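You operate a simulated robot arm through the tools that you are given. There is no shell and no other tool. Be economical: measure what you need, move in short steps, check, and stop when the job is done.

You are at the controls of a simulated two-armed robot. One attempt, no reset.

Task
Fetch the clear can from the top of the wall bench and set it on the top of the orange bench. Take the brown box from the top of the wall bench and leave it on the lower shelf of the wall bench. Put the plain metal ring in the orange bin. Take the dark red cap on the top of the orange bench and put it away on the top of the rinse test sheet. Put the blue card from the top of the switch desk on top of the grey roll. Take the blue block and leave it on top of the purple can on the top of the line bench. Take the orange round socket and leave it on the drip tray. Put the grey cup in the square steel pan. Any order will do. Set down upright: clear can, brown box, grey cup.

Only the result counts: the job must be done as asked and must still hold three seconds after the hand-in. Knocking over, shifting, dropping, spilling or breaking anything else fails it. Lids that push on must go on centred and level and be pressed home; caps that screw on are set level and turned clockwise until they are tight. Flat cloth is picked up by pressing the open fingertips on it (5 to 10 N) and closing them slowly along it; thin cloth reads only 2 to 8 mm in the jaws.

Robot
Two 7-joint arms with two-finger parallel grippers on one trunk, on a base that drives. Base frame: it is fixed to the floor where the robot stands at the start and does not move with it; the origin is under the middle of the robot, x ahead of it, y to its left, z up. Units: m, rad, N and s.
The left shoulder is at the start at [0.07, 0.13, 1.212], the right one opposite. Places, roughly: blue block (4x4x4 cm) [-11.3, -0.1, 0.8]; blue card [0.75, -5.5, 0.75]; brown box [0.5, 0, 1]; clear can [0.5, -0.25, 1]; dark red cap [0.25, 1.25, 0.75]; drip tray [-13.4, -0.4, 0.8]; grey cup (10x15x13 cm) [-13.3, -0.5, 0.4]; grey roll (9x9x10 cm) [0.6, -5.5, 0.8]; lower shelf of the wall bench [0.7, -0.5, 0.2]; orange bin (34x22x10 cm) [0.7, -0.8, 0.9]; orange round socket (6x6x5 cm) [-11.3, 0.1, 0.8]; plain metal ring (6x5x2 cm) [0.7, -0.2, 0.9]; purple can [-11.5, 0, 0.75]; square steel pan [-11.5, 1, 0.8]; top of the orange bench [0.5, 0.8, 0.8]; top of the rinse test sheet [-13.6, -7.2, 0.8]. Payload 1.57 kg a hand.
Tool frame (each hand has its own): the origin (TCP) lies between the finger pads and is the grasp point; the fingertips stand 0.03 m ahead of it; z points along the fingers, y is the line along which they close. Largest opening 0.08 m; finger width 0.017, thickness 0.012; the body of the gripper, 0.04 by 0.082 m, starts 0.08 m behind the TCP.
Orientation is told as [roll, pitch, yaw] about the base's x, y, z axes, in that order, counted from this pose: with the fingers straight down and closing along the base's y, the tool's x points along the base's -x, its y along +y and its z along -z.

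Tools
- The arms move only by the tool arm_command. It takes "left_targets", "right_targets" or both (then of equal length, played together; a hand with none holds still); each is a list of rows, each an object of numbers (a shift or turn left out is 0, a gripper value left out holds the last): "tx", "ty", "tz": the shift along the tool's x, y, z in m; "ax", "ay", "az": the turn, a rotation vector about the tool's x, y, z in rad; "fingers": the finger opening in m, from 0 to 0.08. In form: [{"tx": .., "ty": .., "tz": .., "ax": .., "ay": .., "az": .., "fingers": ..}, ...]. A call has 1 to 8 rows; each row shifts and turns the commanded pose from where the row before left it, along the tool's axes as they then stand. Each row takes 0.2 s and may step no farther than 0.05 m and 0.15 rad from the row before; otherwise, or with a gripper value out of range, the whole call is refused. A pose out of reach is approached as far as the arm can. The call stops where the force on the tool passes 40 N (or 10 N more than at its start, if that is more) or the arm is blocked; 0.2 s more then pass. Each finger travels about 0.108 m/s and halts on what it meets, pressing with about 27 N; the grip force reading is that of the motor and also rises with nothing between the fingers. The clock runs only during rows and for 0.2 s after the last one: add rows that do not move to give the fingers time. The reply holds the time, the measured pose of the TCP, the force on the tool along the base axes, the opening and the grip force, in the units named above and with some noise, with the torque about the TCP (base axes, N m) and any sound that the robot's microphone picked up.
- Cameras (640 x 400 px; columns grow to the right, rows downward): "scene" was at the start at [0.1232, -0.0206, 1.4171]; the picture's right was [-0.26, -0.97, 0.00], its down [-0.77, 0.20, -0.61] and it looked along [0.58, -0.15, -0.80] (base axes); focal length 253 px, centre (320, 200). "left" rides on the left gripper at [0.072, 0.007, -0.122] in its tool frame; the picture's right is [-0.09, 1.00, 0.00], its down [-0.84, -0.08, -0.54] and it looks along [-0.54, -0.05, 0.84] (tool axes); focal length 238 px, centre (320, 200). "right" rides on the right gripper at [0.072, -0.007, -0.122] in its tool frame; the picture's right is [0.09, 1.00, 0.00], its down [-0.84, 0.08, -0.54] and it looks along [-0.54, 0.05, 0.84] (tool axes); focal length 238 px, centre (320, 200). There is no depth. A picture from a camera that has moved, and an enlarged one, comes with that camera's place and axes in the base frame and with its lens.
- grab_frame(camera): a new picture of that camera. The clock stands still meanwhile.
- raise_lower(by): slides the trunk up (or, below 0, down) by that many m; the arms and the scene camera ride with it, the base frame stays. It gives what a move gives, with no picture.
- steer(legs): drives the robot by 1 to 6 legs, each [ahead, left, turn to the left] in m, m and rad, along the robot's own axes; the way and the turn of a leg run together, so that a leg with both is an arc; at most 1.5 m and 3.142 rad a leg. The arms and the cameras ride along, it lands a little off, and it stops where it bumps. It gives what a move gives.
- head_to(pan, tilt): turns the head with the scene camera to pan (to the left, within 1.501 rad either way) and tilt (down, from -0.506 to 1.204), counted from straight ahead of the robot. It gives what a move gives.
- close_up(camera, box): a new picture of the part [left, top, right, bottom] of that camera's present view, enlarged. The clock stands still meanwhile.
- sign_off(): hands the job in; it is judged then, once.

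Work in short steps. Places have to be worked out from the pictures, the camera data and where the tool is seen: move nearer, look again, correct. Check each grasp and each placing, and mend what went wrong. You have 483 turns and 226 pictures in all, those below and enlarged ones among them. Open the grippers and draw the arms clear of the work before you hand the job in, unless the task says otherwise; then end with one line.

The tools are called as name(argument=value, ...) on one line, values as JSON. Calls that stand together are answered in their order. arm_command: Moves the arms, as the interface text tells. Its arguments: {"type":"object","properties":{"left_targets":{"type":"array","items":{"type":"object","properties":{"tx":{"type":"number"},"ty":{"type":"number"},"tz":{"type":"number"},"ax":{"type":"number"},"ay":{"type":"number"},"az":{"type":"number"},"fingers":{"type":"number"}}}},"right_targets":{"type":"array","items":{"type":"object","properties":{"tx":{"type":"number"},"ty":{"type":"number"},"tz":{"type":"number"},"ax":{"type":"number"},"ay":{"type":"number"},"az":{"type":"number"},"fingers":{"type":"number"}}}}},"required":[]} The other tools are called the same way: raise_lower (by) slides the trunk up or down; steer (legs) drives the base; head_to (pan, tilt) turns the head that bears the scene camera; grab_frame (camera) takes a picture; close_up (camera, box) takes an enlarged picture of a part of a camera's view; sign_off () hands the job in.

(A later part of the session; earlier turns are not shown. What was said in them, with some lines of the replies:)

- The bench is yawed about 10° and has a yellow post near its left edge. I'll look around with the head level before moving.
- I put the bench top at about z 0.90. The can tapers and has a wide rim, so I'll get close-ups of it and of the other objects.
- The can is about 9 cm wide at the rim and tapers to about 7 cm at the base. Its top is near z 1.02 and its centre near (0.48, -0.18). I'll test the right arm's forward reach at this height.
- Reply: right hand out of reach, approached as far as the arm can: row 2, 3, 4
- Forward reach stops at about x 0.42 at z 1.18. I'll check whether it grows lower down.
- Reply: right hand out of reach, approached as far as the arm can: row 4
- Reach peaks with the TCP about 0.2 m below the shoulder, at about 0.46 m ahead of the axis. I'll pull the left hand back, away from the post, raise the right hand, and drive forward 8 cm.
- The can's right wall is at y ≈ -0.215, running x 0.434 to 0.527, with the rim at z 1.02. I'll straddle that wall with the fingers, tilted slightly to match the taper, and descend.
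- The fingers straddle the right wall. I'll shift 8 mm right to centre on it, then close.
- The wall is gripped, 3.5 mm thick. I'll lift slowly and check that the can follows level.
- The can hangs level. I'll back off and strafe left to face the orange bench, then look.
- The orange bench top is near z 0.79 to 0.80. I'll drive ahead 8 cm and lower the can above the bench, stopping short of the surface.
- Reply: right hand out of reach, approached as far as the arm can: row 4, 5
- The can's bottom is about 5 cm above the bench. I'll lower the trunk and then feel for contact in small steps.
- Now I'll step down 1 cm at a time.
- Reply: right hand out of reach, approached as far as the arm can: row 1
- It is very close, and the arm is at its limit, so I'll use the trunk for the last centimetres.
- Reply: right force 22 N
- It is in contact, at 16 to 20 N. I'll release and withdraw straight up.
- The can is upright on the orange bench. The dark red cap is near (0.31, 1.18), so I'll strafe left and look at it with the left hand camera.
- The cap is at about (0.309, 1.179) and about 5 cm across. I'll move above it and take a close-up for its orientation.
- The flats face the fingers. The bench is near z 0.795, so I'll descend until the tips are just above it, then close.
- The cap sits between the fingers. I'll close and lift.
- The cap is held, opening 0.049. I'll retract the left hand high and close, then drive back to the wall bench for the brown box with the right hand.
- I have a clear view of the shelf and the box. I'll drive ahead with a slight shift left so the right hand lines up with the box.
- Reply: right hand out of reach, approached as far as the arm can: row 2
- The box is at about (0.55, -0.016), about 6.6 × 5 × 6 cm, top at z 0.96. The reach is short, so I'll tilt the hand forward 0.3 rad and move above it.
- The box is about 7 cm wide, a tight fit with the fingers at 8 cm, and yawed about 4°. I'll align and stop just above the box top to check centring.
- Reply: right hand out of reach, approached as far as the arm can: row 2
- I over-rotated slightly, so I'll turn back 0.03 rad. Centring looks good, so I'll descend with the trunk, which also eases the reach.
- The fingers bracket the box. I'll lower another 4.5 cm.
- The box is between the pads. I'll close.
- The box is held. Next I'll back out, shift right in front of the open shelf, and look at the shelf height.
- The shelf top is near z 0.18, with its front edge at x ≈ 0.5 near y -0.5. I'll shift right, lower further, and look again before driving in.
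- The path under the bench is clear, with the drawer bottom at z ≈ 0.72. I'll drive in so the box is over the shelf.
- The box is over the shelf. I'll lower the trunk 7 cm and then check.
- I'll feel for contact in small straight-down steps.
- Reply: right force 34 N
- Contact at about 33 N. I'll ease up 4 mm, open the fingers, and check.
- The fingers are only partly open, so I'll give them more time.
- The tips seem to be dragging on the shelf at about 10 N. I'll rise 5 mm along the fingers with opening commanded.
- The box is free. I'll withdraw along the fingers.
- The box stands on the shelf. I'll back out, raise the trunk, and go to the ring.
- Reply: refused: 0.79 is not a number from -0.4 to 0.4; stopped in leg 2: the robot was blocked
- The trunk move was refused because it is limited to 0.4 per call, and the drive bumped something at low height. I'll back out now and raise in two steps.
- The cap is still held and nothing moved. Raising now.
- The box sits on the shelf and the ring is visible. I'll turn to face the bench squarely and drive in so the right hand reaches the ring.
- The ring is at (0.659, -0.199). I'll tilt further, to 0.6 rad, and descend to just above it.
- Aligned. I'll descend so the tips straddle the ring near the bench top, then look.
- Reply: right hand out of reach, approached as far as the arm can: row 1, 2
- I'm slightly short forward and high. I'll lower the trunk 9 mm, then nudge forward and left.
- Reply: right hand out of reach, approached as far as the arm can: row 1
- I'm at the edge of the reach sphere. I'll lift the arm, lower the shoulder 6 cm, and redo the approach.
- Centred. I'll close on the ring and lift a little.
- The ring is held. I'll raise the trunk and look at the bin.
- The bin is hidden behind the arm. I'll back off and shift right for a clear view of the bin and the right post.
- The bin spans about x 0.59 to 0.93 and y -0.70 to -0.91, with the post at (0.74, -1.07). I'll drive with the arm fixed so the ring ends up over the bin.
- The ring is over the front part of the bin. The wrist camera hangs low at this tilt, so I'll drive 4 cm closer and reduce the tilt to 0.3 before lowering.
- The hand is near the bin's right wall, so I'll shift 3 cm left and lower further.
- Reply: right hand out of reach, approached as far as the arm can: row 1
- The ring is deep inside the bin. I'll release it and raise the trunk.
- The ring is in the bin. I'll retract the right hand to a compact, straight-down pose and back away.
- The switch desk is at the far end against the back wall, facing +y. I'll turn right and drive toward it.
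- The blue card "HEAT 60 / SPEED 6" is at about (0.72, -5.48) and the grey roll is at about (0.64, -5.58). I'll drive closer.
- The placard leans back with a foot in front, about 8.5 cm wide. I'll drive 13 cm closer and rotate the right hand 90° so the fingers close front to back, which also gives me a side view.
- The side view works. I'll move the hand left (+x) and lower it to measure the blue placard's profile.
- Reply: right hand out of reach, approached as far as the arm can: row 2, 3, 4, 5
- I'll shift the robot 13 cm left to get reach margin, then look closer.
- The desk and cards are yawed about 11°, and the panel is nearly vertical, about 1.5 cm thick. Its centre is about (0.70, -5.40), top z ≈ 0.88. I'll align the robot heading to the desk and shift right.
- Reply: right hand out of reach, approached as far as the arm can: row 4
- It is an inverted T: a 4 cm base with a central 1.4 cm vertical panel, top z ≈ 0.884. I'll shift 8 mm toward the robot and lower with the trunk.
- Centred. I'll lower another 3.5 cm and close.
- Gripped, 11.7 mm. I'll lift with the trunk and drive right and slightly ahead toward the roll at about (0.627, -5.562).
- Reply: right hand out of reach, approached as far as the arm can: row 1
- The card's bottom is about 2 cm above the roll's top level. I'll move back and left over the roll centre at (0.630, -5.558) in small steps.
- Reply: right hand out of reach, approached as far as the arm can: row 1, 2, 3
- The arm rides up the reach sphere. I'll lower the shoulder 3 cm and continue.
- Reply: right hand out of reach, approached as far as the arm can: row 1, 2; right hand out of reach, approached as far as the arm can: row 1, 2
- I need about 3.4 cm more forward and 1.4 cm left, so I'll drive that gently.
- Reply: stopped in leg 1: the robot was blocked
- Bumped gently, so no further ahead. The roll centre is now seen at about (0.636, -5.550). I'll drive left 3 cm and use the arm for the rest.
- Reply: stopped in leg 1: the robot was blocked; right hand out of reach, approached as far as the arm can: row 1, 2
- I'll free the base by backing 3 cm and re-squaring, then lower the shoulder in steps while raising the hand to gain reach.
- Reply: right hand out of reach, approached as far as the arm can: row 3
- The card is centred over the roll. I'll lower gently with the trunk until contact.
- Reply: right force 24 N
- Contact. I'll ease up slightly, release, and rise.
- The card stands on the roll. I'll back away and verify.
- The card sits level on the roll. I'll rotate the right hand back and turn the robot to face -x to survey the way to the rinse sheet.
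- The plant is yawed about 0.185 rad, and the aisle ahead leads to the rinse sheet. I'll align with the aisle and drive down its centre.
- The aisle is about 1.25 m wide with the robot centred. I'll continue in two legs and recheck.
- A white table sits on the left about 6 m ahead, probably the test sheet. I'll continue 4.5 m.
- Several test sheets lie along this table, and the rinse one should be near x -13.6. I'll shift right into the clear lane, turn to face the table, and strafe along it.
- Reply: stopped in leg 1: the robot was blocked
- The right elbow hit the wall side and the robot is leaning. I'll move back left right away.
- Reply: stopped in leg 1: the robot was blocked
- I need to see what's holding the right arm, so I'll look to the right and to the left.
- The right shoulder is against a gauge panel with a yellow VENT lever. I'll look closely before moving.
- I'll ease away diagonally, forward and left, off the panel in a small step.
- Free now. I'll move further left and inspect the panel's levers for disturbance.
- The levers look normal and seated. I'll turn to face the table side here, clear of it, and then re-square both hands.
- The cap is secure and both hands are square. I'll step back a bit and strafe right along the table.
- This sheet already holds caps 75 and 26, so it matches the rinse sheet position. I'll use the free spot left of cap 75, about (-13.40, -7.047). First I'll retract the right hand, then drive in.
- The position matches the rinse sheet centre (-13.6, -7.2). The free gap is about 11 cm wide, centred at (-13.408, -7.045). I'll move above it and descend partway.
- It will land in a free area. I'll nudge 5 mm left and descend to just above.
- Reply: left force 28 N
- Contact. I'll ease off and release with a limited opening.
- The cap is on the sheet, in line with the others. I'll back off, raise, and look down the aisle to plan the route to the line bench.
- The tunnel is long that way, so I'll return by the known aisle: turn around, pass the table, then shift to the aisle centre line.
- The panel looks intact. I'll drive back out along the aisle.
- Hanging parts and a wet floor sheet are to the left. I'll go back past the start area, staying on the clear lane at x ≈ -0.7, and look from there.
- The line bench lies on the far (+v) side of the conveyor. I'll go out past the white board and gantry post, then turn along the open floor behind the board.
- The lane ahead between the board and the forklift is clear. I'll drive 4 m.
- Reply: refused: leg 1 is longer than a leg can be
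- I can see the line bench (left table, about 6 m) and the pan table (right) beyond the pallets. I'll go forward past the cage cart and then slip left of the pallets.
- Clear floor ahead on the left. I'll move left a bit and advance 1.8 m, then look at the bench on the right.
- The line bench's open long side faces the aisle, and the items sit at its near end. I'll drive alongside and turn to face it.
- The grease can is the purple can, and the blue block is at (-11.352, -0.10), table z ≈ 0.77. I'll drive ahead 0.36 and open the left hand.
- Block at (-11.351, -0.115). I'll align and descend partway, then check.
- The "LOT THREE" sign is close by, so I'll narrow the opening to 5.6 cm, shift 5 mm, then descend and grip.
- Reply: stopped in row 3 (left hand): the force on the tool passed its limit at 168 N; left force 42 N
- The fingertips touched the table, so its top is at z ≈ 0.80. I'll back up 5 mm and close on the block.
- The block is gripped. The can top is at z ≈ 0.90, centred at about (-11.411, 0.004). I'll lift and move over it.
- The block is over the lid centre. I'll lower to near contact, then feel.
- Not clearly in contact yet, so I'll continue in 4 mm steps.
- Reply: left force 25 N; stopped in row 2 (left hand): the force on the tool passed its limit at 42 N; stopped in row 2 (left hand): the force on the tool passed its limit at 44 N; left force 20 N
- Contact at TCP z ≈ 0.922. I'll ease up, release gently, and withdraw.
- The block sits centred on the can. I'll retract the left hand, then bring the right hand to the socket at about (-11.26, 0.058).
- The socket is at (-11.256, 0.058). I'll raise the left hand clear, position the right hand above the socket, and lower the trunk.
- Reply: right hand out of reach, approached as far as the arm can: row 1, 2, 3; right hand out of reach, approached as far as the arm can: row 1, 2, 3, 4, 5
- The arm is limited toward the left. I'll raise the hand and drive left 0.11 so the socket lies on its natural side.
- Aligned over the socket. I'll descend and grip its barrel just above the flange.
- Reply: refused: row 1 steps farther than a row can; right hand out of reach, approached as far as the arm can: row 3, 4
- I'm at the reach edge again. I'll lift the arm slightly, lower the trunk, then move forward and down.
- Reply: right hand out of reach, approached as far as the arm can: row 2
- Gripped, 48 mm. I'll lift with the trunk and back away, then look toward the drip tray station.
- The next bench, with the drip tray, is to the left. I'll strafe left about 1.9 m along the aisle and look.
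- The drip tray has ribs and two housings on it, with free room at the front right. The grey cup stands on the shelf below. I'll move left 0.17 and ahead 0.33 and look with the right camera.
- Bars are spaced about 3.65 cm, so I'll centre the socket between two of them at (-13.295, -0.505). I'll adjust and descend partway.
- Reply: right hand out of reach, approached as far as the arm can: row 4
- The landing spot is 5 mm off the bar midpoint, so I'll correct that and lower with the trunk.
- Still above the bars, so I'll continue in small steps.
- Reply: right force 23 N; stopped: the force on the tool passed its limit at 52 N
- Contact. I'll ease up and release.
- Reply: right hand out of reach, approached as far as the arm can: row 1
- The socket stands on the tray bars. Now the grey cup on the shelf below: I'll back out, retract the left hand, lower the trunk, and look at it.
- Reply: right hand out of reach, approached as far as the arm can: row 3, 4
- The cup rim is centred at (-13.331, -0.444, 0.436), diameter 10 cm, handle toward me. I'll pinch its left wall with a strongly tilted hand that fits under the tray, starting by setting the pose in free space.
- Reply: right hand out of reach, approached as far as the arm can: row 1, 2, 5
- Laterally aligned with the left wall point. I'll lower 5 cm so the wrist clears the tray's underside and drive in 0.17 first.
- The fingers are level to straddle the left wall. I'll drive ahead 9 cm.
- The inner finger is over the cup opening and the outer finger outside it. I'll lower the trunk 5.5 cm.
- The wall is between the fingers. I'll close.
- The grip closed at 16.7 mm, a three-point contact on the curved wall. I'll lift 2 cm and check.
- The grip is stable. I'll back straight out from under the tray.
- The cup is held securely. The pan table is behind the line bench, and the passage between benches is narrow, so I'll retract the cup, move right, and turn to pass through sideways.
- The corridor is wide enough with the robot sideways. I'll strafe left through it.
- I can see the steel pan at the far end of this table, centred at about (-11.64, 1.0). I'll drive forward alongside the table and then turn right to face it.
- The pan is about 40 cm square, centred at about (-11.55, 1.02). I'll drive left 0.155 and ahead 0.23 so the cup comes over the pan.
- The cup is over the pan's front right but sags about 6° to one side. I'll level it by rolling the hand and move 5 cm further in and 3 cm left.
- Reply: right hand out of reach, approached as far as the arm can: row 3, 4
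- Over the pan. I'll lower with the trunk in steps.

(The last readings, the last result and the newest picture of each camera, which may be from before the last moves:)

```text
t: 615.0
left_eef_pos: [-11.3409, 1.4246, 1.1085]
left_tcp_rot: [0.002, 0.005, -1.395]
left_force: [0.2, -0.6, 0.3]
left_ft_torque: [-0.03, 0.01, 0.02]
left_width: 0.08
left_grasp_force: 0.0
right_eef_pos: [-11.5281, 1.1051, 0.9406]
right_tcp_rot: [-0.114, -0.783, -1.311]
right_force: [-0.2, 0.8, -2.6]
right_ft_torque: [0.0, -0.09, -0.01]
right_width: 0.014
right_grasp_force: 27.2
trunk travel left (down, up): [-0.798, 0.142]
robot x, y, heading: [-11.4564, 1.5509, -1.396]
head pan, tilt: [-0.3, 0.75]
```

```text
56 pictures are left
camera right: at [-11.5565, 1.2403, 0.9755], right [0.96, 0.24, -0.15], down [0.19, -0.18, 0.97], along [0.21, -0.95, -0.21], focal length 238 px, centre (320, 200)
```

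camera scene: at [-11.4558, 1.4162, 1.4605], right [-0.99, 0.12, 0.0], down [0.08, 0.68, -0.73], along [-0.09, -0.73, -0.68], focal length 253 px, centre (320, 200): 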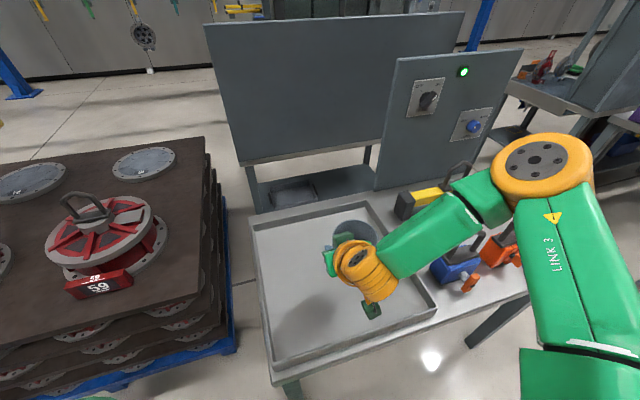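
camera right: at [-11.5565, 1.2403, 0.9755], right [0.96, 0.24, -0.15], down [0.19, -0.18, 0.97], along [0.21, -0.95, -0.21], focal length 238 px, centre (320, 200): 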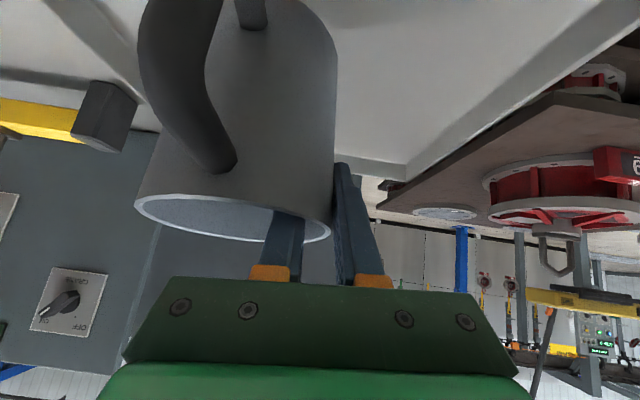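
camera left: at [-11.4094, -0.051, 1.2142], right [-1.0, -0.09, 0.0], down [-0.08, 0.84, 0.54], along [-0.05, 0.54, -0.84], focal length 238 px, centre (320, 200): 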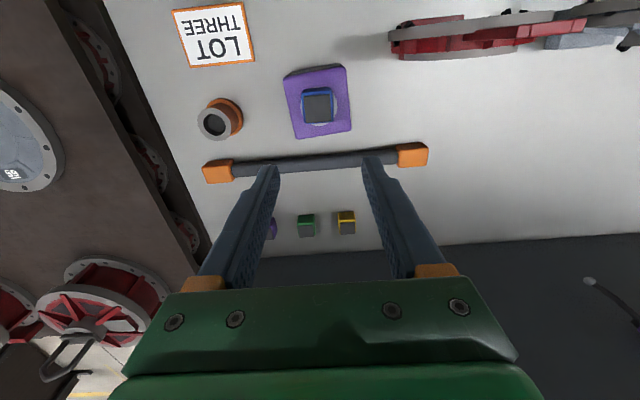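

raise_lower(by=-0.01)

raise_lower(by=-0.007)

raise_lower(by=-0.006)

```text
t: 615.5
left_eef_pos: [-11.3425, 1.4251, 1.0979]
left_tcp_rot: [0.002, 0.006, -1.397]
left_force: [0.0, -0.4, 0.3]
left_ft_torque: [-0.01, 0.02, 0.03]
left_width: 0.0801
left_grasp_force: 0.1
right_eef_pos: [-11.5284, 1.1056, 0.9303]
right_tcp_rot: [-0.114, -0.782, -1.31]
right_force: [-0.8, -0.5, -2.6]
right_ft_torque: [-0.03, -0.09, 0.0]
right_width: 0.014
right_grasp_force: 27.3
trunk travel left (down, up): [-0.788, 0.152]
robot x, y, heading: [-11.453, 1.5499, -1.389]
head pan, tilt: [-0.3, 0.75]
```

```text
t: 616.1
left_eef_pos: [-11.3418, 1.4242, 1.0914]
left_tcp_rot: [0.002, 0.005, -1.395]
left_force: [0.2, 0.0, 0.4]
left_ft_torque: [-0.04, 0.02, -0.02]
left_width: 0.0799
left_grasp_force: 0.1
right_eef_pos: [-11.5285, 1.1055, 0.9221]
right_tcp_rot: [-0.115, -0.784, -1.311]
right_force: [-0.2, 0.2, -2.8]
right_ft_torque: [0.01, -0.11, 0.0]
right_width: 0.0139
right_grasp_force: 27.0
trunk travel left (down, up): [-0.781, 0.159]
robot x, y, heading: [-11.456, 1.5501, -1.391]
head pan, tilt: [-0.3, 0.75]
```

```text
t: 616.7
left_eef_pos: [-11.342, 1.424, 1.086]
left_tcp_rot: [0.001, 0.007, -1.397]
left_force: [0.4, -0.5, 0.1]
left_ft_torque: [0.01, 0.03, -0.03]
left_width: 0.08
left_grasp_force: 0.1
right_eef_pos: [-11.5287, 1.1049, 0.9164]
right_tcp_rot: [-0.115, -0.783, -1.311]
right_force: [0.5, 0.5, -2.1]
right_ft_torque: [-0.02, -0.11, 0.01]
right_width: 0.0137
right_grasp_force: 26.5
trunk travel left (down, up): [-0.775, 0.165]
robot x, y, heading: [-11.455, 1.5463, -1.39]
head pan, tilt: [-0.3, 0.75]
```

close_up(camera="scene", box=[250, 180, 450, 340])

raise_lower(by=-0.006)

raise_lower(by=-0.006)

```text
2.50 times, centred on (350, 260) of scene
camera zoom: at [-11.4561, 1.4159, 1.3554], right [-0.99, 0.12, 0.0], down [0.08, 0.68, -0.73], along [-0.09, -0.73, -0.68], focal length 633 px, centre (245, 50)
```

zoom: 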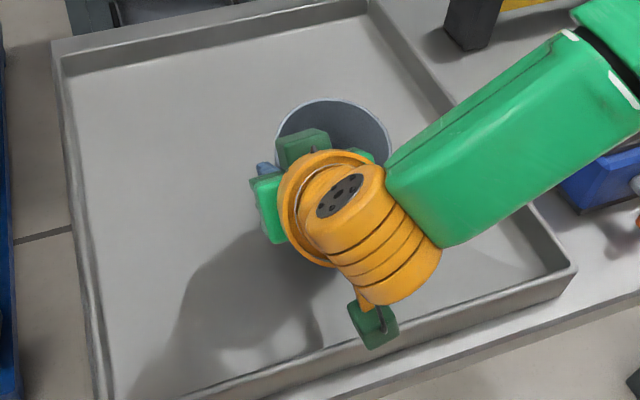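

```text
t: 617.2
left_eef_pos: [-11.3417, 1.4252, 1.0794]
left_tcp_rot: [0.004, 0.006, -1.396]
left_force: [-0.2, 0.9, -0.1]
left_ft_torque: [0.01, -0.01, -0.07]
left_width: 0.08
left_grasp_force: 0.0
right_eef_pos: [-11.5281, 1.1054, 0.9098]
right_tcp_rot: [-0.114, -0.782, -1.31]
right_force: [0.2, 0.1, -2.5]
right_ft_torque: [0.02, -0.1, -0.02]
right_width: 0.014
right_grasp_force: 27.2
trunk travel left (down, up): [-0.769, 0.171]
robot x, y, heading: [-11.4566, 1.5521, -1.393]
head pan, tilt: [-0.3, 0.75]
```

```text
t: 617.8
left_eef_pos: [-11.3416, 1.4235, 1.0734]
left_tcp_rot: [0.002, 0.005, -1.396]
left_force: [0.1, -0.6, 0.6]
left_ft_torque: [-0.01, 0.01, -0.01]
left_width: 0.08
left_grasp_force: 0.0
right_eef_pos: [-11.5293, 1.1056, 0.9051]
right_tcp_rot: [-0.115, -0.783, -1.312]
right_force: [-0.6, 0.4, -1.4]
right_ft_torque: [0.0, -0.1, 0.01]
right_width: 0.0141
right_grasp_force: 26.7
trunk travel left (down, up): [-0.763, 0.177]
robot x, y, heading: [-11.4578, 1.5478, -1.392]
head pan, tilt: [-0.3, 0.75]
```

raise_lower(by=-0.005)

raise_lower(by=-0.005)

raise_lower(by=-0.005)

```text
t: 618.3
left_eef_pos: [-11.3414, 1.4237, 1.0669]
left_tcp_rot: [0.0, 0.004, -1.394]
left_force: [0.3, 0.2, 0.4]
left_ft_torque: [0.03, -0.03, 0.01]
left_width: 0.0797
left_grasp_force: 0.0
right_eef_pos: [-11.5278, 1.1055, 0.9006]
right_tcp_rot: [-0.114, -0.785, -1.311]
right_force: [0.7, -0.7, -2.5]
right_ft_torque: [-0.03, -0.1, 0.03]
right_width: 0.014
right_grasp_force: 27.5
trunk travel left (down, up): [-0.758, 0.182]
robot x, y, heading: [-11.4562, 1.5493, -1.39]
head pan, tilt: [-0.3, 0.75]
```

```text
t: 618.8
left_eef_pos: [-11.3413, 1.4235, 1.0638]
left_tcp_rot: [0.0, 0.005, -1.397]
left_force: [-0.9, 0.1, 0.3]
left_ft_torque: [0.0, -0.04, 0.02]
left_width: 0.0798
left_grasp_force: 0.1
right_eef_pos: [-11.528, 1.1049, 0.8946]
right_tcp_rot: [-0.116, -0.783, -1.31]
right_force: [0.5, -0.3, -3.0]
right_ft_torque: [0.0, -0.09, 0.02]
right_width: 0.014
right_grasp_force: 26.7
trunk travel left (down, up): [-0.753, 0.187]
robot x, y, heading: [-11.4543, 1.552, -1.393]
head pan, tilt: [-0.3, 0.75]
```

```text
t: 619.4
left_eef_pos: [-11.3418, 1.4233, 1.0579]
left_tcp_rot: [0.002, 0.004, -1.396]
left_force: [0.5, -0.1, -0.8]
left_ft_torque: [0.03, -0.03, 0.02]
left_width: 0.0802
left_grasp_force: 0.1
right_eef_pos: [-11.5276, 1.1048, 0.8909]
right_tcp_rot: [-0.115, -0.783, -1.312]
right_force: [0.1, -0.4, -2.3]
right_ft_torque: [0.02, -0.09, 0.02]
right_width: 0.0139
right_grasp_force: 27.2
trunk travel left (down, up): [-0.748, 0.192]
robot x, y, heading: [-11.4565, 1.5501, -1.394]
head pan, tilt: [-0.3, 0.75]
```

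Still no contact. I'll check the clearances visually before continuing.

grab_frame(camera="scene")

grab_frame(camera="left")

```text
54 pictures are left
camera scene: at [-11.4561, 1.416, 1.3284], right [-0.99, 0.12, 0.0], down [0.08, 0.68, -0.73], along [-0.09, -0.73, -0.68], focal length 253 px, centre (320, 200)
```

scene: 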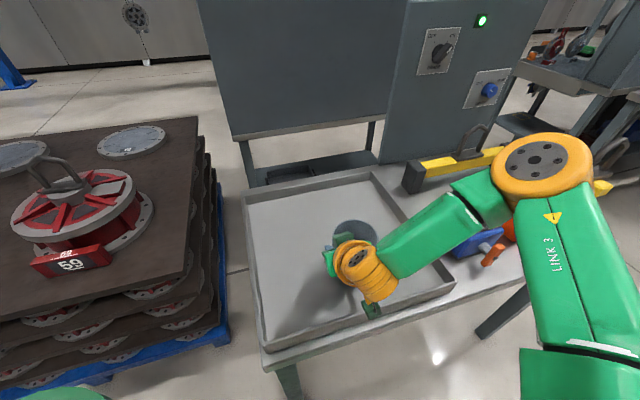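

```text
53 pictures are left
camera left: at [-11.3479, 1.4956, 1.1815], right [1.0, 0.08, 0.0], down [0.07, -0.84, 0.54], along [0.04, -0.54, -0.84], focal length 238 px, centre (320, 200)
```

left: 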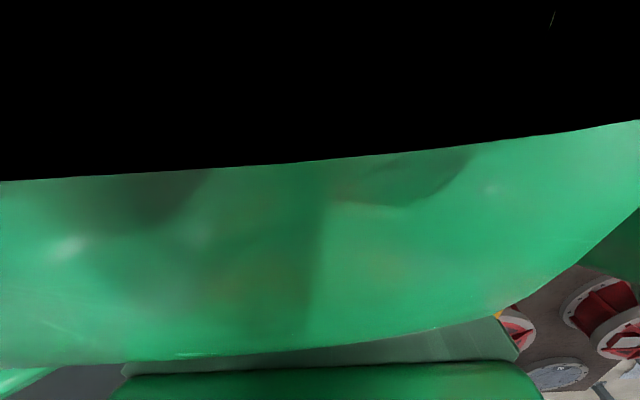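

The elbow is low over the shackle tools, so I'll lower the rest with the arm only, keeping the elbow height.

arm_command(right_targets=[{"tx": 0.004, "tz": 0.0042}, {"tx": 0.0}])

arm_command(right_targets=[{"tx": 0.004, "tz": 0.0042}, {"tx": 0.0}])

arm_command(right_targets=[{"tx": 0.004, "tz": 0.0042}, {"tx": 0.0}])

```text
t: 620.0
left_eef_pos: [-11.3414, 1.4241, 1.0587]
left_tcp_rot: [0.001, 0.004, -1.396]
left_force: [-0.4, 0.0, 0.8]
left_ft_torque: [0.01, 0.0, -0.01]
left_width: 0.0798
left_grasp_force: 0.2
right_eef_pos: [-11.5311, 1.1054, 0.8864]
right_tcp_rot: [-0.112, -0.781, -1.311]
right_force: [0.0, 0.2, -2.3]
right_ft_torque: [-0.02, -0.09, 0.0]
right_width: 0.0143
right_grasp_force: 27.3
right hand out of reach, approached as far as the arm can: row 1
trunk travel left (down, up): [-0.748, 0.192]
robot x, y, heading: [-11.4575, 1.5518, -1.389]
head pan, tilt: [-0.3, 0.75]
```

```text
t: 620.6
left_eef_pos: [-11.341, 1.4247, 1.0589]
left_tcp_rot: [0.0, 0.004, -1.396]
left_force: [0.6, 0.3, -0.7]
left_ft_torque: [0.02, 0.0, 0.02]
left_width: 0.0803
left_grasp_force: 0.0
right_eef_pos: [-11.5346, 1.1046, 0.8835]
right_tcp_rot: [-0.115, -0.784, -1.311]
right_force: [1.0, 0.3, -2.2]
right_ft_torque: [-0.03, -0.12, 0.04]
right_width: 0.0139
right_grasp_force: 26.9
right hand out of reach, approached as far as the arm can: row 1
trunk travel left (down, up): [-0.748, 0.192]
robot x, y, heading: [-11.4579, 1.5458, -1.389]
head pan, tilt: [-0.3, 0.75]
```

```text
t: 621.2
left_eef_pos: [-11.3424, 1.4243, 1.0595]
left_tcp_rot: [0.002, 0.004, -1.396]
left_force: [-0.2, 0.1, 1.0]
left_ft_torque: [0.03, 0.0, -0.02]
left_width: 0.0802
left_grasp_force: 0.0
right_eef_pos: [-11.5373, 1.1058, 0.8801]
right_tcp_rot: [-0.115, -0.782, -1.31]
right_force: [-0.5, 0.1, -2.7]
right_ft_torque: [0.0, -0.12, -0.02]
right_width: 0.0137
right_grasp_force: 26.7
right hand out of reach, approached as far as the arm can: row 1
trunk travel left (down, up): [-0.748, 0.192]
robot x, y, heading: [-11.4603, 1.5519, -1.391]
head pan, tilt: [-0.3, 0.75]
```

The hand is at its sideways limit. Driving the base 8 cm left keeps the cup inside the pan and moves the elbow away from the tools.

steer(legs=[[0, 0.08, 0]])

grab_frame(camera="scene")

```text
t: 622.2
left_eef_pos: [-11.266, 1.4381, 1.0588]
left_tcp_rot: [0.004, 0.006, -1.398]
left_force: [-0.4, 0.1, -0.5]
left_ft_torque: [0.01, -0.04, -0.01]
left_width: 0.0798
left_grasp_force: 0.1
right_eef_pos: [-11.4621, 1.1177, 0.8796]
right_tcp_rot: [-0.109, -0.783, -1.316]
right_force: [-0.1, -0.1, -2.4]
right_ft_torque: [-0.02, -0.11, 0.02]
right_width: 0.0138
right_grasp_force: 26.8
trunk travel left (down, up): [-0.748, 0.192]
robot x, y, heading: [-11.375, 1.5617, -1.394]
head pan, tilt: [-0.3, 0.75]
```

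```text
52 pictures are left
camera scene: at [-11.3817, 1.4296, 1.3284], right [-0.99, 0.12, 0.0], down [0.09, 0.68, -0.73], along [-0.09, -0.73, -0.68], focal length 253 px, centre (320, 200)
```

scene: 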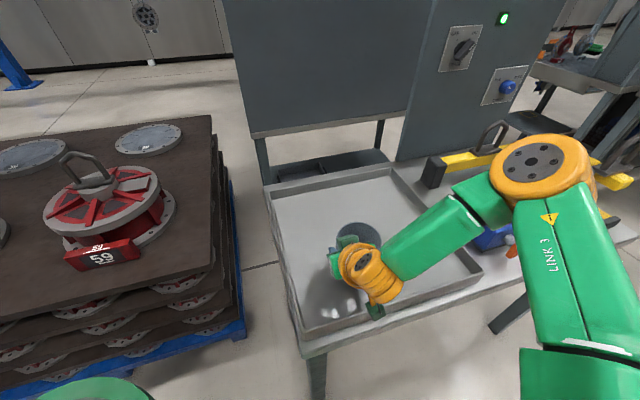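

raise_lower(by=-0.006)

raise_lower(by=-0.006)

raise_lower(by=-0.006)

grab_frame(camera="right")

```text
t: 622.8
left_eef_pos: [-11.2644, 1.4377, 1.0527]
left_tcp_rot: [0.002, 0.004, -1.398]
left_force: [-0.1, 1.0, -0.6]
left_ft_torque: [-0.01, 0.01, 0.01]
left_width: 0.08
left_grasp_force: 0.1
right_eef_pos: [-11.4598, 1.119, 0.8738]
right_tcp_rot: [-0.111, -0.782, -1.314]
right_force: [-0.1, -0.2, -1.2]
right_ft_torque: [-0.03, -0.08, 0.03]
right_width: 0.0138
right_grasp_force: 27.2
trunk travel left (down, up): [-0.742, 0.198]
robot x, y, heading: [-11.3777, 1.5632, -1.395]
head pan, tilt: [-0.3, 0.75]
```

```text
t: 623.3
left_eef_pos: [-11.2629, 1.4401, 1.0469]
left_tcp_rot: [0.0, 0.003, -1.397]
left_force: [-0.2, -0.2, 0.1]
left_ft_torque: [0.0, 0.03, 0.03]
left_width: 0.08
left_grasp_force: 0.1
right_eef_pos: [-11.4588, 1.1204, 0.8692]
right_tcp_rot: [-0.115, -0.786, -1.311]
right_force: [-0.3, -1.0, 7.4]
right_ft_torque: [0.19, 0.26, 0.0]
right_width: 0.0138
right_grasp_force: 27.0
trunk travel left (down, up): [-0.736, 0.204]
robot x, y, heading: [-11.377, 1.5637, -1.395]
head pan, tilt: [-0.3, 0.75]
```

```text
t: 623.9
left_eef_pos: [-11.2604, 1.4444, 1.0406]
left_tcp_rot: [-0.004, 0.001, -1.398]
left_force: [0.1, -0.1, -0.6]
left_ft_torque: [0.02, -0.01, 0.0]
left_width: 0.08
left_grasp_force: 0.2
right_eef_pos: [-11.4565, 1.123, 0.8669]
right_tcp_rot: [-0.117, -0.791, -1.305]
right_force: [5.8, -2.0, 30.0]
right_ft_torque: [0.47, 0.57, -0.03]
right_width: 0.0147
right_grasp_force: 27.5
trunk travel left (down, up): [-0.73, 0.21]
robot x, y, heading: [-11.3771, 1.5638, -1.392]
head pan, tilt: [-0.3, 0.75]
```

```text
51 pictures are left
camera right: at [-11.4845, 1.258, 0.9005], right [0.96, 0.24, -0.15], down [0.19, -0.17, 0.97], along [0.21, -0.96, -0.21], focal length 238 px, centre (320, 200)
```

right: 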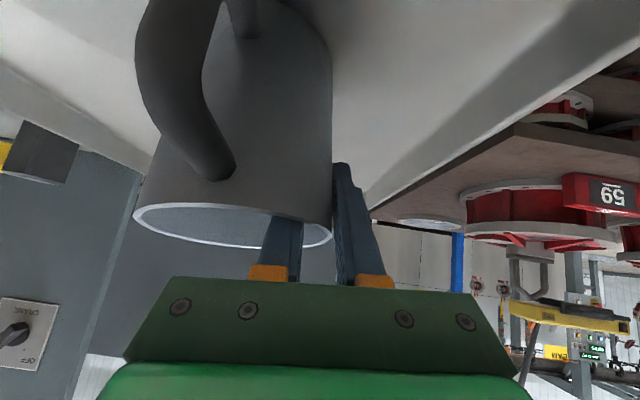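

Contact at 30 N. I'll ease up and open slowly.

raise_lower(by=0.005)

arm_command(right_targets=[{"fingers": 0.025}, {"fingers": 0.04}, {"fingers": 0.055}, {"fingers": 0.055}])

grab_frame(camera="right")

```text
t: 624.4
left_eef_pos: [-11.2624, 1.4397, 1.0453]
left_tcp_rot: [0.001, 0.003, -1.397]
left_force: [-0.5, 0.0, 0.3]
left_ft_torque: [0.02, 0.03, 0.0]
left_width: 0.0796
left_grasp_force: 0.0
right_eef_pos: [-11.4602, 1.1204, 0.8659]
right_tcp_rot: [-0.115, -0.78, -1.312]
right_force: [0.0, 0.2, 5.8]
right_ft_torque: [0.24, 0.08, -0.03]
right_width: 0.0143
right_grasp_force: 26.7
trunk travel left (down, up): [-0.735, 0.205]
robot x, y, heading: [-11.3771, 1.5633, -1.393]
head pan, tilt: [-0.3, 0.75]
```

```text
t: 625.4
left_eef_pos: [-11.2637, 1.439, 1.0452]
left_tcp_rot: [0.002, 0.006, -1.397]
left_force: [-0.2, 0.4, -0.3]
left_ft_torque: [-0.01, 0.0, 0.0]
left_width: 0.0801
left_grasp_force: 0.2
right_eef_pos: [-11.4583, 1.1198, 0.8665]
right_tcp_rot: [-0.113, -0.783, -1.312]
right_force: [0.0, -0.6, 0.7]
right_ft_torque: [0.03, 0.04, -0.02]
right_width: 0.0548
right_grasp_force: 0.0
trunk travel left (down, up): [-0.735, 0.205]
robot x, y, heading: [-11.3772, 1.569, -1.395]
head pan, tilt: [-0.3, 0.75]
```

```text
50 pictures are left
camera right: at [-11.4874, 1.2541, 0.9026], right [0.96, 0.24, -0.15], down [0.19, -0.18, 0.97], along [0.21, -0.95, -0.22], focal length 238 px, centre (320, 200)
```

right: 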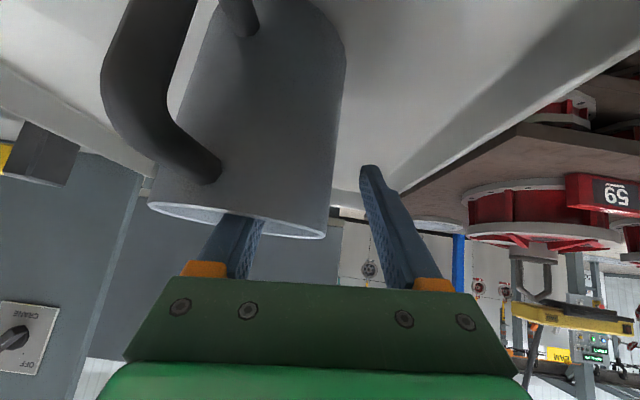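

The cup stands level. I'll withdraw straight up.

raise_lower(by=0.06)

raise_lower(by=0.1)

grab_frame(camera="scene")

```text
t: 626.4
left_eef_pos: [-11.2633, 1.4396, 1.1052]
left_tcp_rot: [0.003, 0.006, -1.398]
left_force: [-0.4, 0.2, -0.5]
left_ft_torque: [0.0, 0.0, -0.01]
left_width: 0.08
left_grasp_force: 0.0
right_eef_pos: [-11.4602, 1.1198, 0.9277]
right_tcp_rot: [-0.114, -0.784, -1.313]
right_force: [-0.7, -0.5, 0.6]
right_ft_torque: [0.02, 0.01, 0.02]
right_width: 0.0549
right_grasp_force: 0.0
trunk travel left (down, up): [-0.795, 0.145]
robot x, y, heading: [-11.3815, 1.5646, -1.392]
head pan, tilt: [-0.3, 0.75]
```

```text
t: 627.8
left_eef_pos: [-11.263, 1.4388, 1.2062]
left_tcp_rot: [0.002, 0.005, -1.399]
left_force: [-0.4, 0.0, 0.6]
left_ft_torque: [0.02, 0.0, -0.01]
left_width: 0.0801
left_grasp_force: 0.1
right_eef_pos: [-11.4602, 1.1187, 1.0267]
right_tcp_rot: [-0.114, -0.784, -1.314]
right_force: [-0.4, 0.0, -0.3]
right_ft_torque: [0.0, -0.02, -0.02]
right_width: 0.0548
right_grasp_force: 0.1
trunk travel left (down, up): [-0.895, 0.045]
robot x, y, heading: [-11.3787, 1.5599, -1.394]
head pan, tilt: [-0.3, 0.75]
```

```text
49 pictures are left
camera scene: at [-11.3778, 1.4309, 1.4755], right [-0.99, 0.12, 0.0], down [0.08, 0.68, -0.73], along [-0.09, -0.73, -0.68], focal length 253 px, centre (320, 200)
```

scene: 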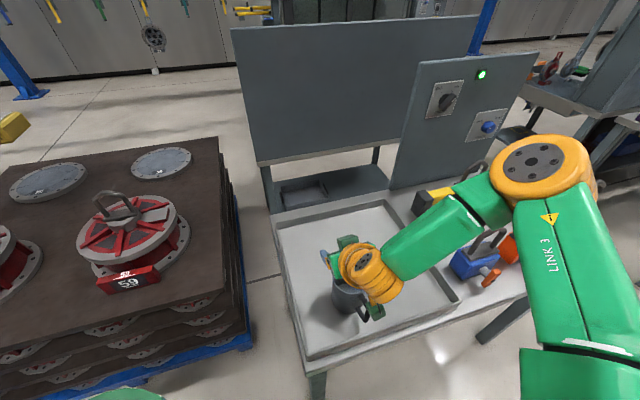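

The cup is in the pan. I'll back away and take a final look.

steer(legs=[[-0.3, 0, 0]])

close_up(camera="scene", box=[220, 60, 520, 250])

```text
t: 629.8
left_eef_pos: [-11.3168, 1.7303, 1.2058]
left_tcp_rot: [0.002, 0.01, -1.397]
left_force: [0.2, -0.7, 0.2]
left_ft_torque: [0.0, -0.02, 0.01]
left_width: 0.0801
left_grasp_force: 0.0
right_eef_pos: [-11.5102, 1.4104, 1.0271]
right_tcp_rot: [-0.112, -0.781, -1.311]
right_force: [-0.5, 0.0, -0.3]
right_ft_torque: [0.0, -0.02, 0.02]
right_width: 0.0552
right_grasp_force: 0.0
trunk travel left (down, up): [-0.895, 0.045]
robot x, y, heading: [-11.4329, 1.8606, -1.389]
head pan, tilt: [-0.3, 0.75]
```

```text
2.11 times, centred on (370, 155) of scene
camera zoom: at [-11.4303, 1.7218, 1.4752], right [-0.99, 0.12, 0.0], down [0.08, 0.68, -0.73], along [-0.09, -0.72, -0.68], focal length 533 px, centre (215, 295)
```

zoom: 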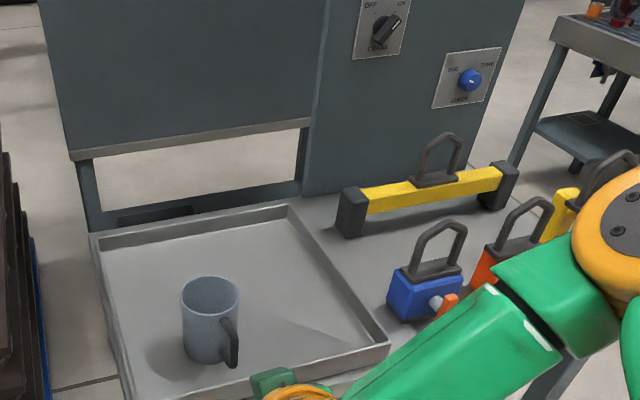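

The cup stands upright in the pan and everything around it is undisturbed. All eight placings are made and both arms are clear. I'll open the right gripper fully and hand in.

arm_command(right_targets=[{"fingers": 0.08}, {"fingers": 0.08}])

sign_off()

```text
t: 630.4
left_eef_pos: [-11.3161, 1.7321, 1.206]
left_tcp_rot: [0.003, 0.008, -1.398]
left_force: [0.1, 0.0, 0.3]
left_ft_torque: [0.03, -0.01, 0.02]
left_width: 0.08
left_grasp_force: 0.1
right_eef_pos: [-11.5115, 1.4127, 1.0271]
right_tcp_rot: [-0.112, -0.781, -1.31]
right_force: [-1.0, 0.6, 0.5]
right_ft_torque: [-0.01, 0.0, 0.03]
right_width: 0.08
right_grasp_force: 0.1
trunk travel left (down, up): [-0.895, 0.045]
robot x, y, heading: [-11.4299, 1.8556, -1.396]
head pan, tilt: [-0.3, 0.75]
```

```text
The job is handed in.
```

I placed all eight items where asked and handed the job in; the one doubt is that the robot's right shoulder hit the VENT lever panel on the way to the rinse sheet, and although the levers looked normal afterwards I have no earlier close-up to confirm none had moved.
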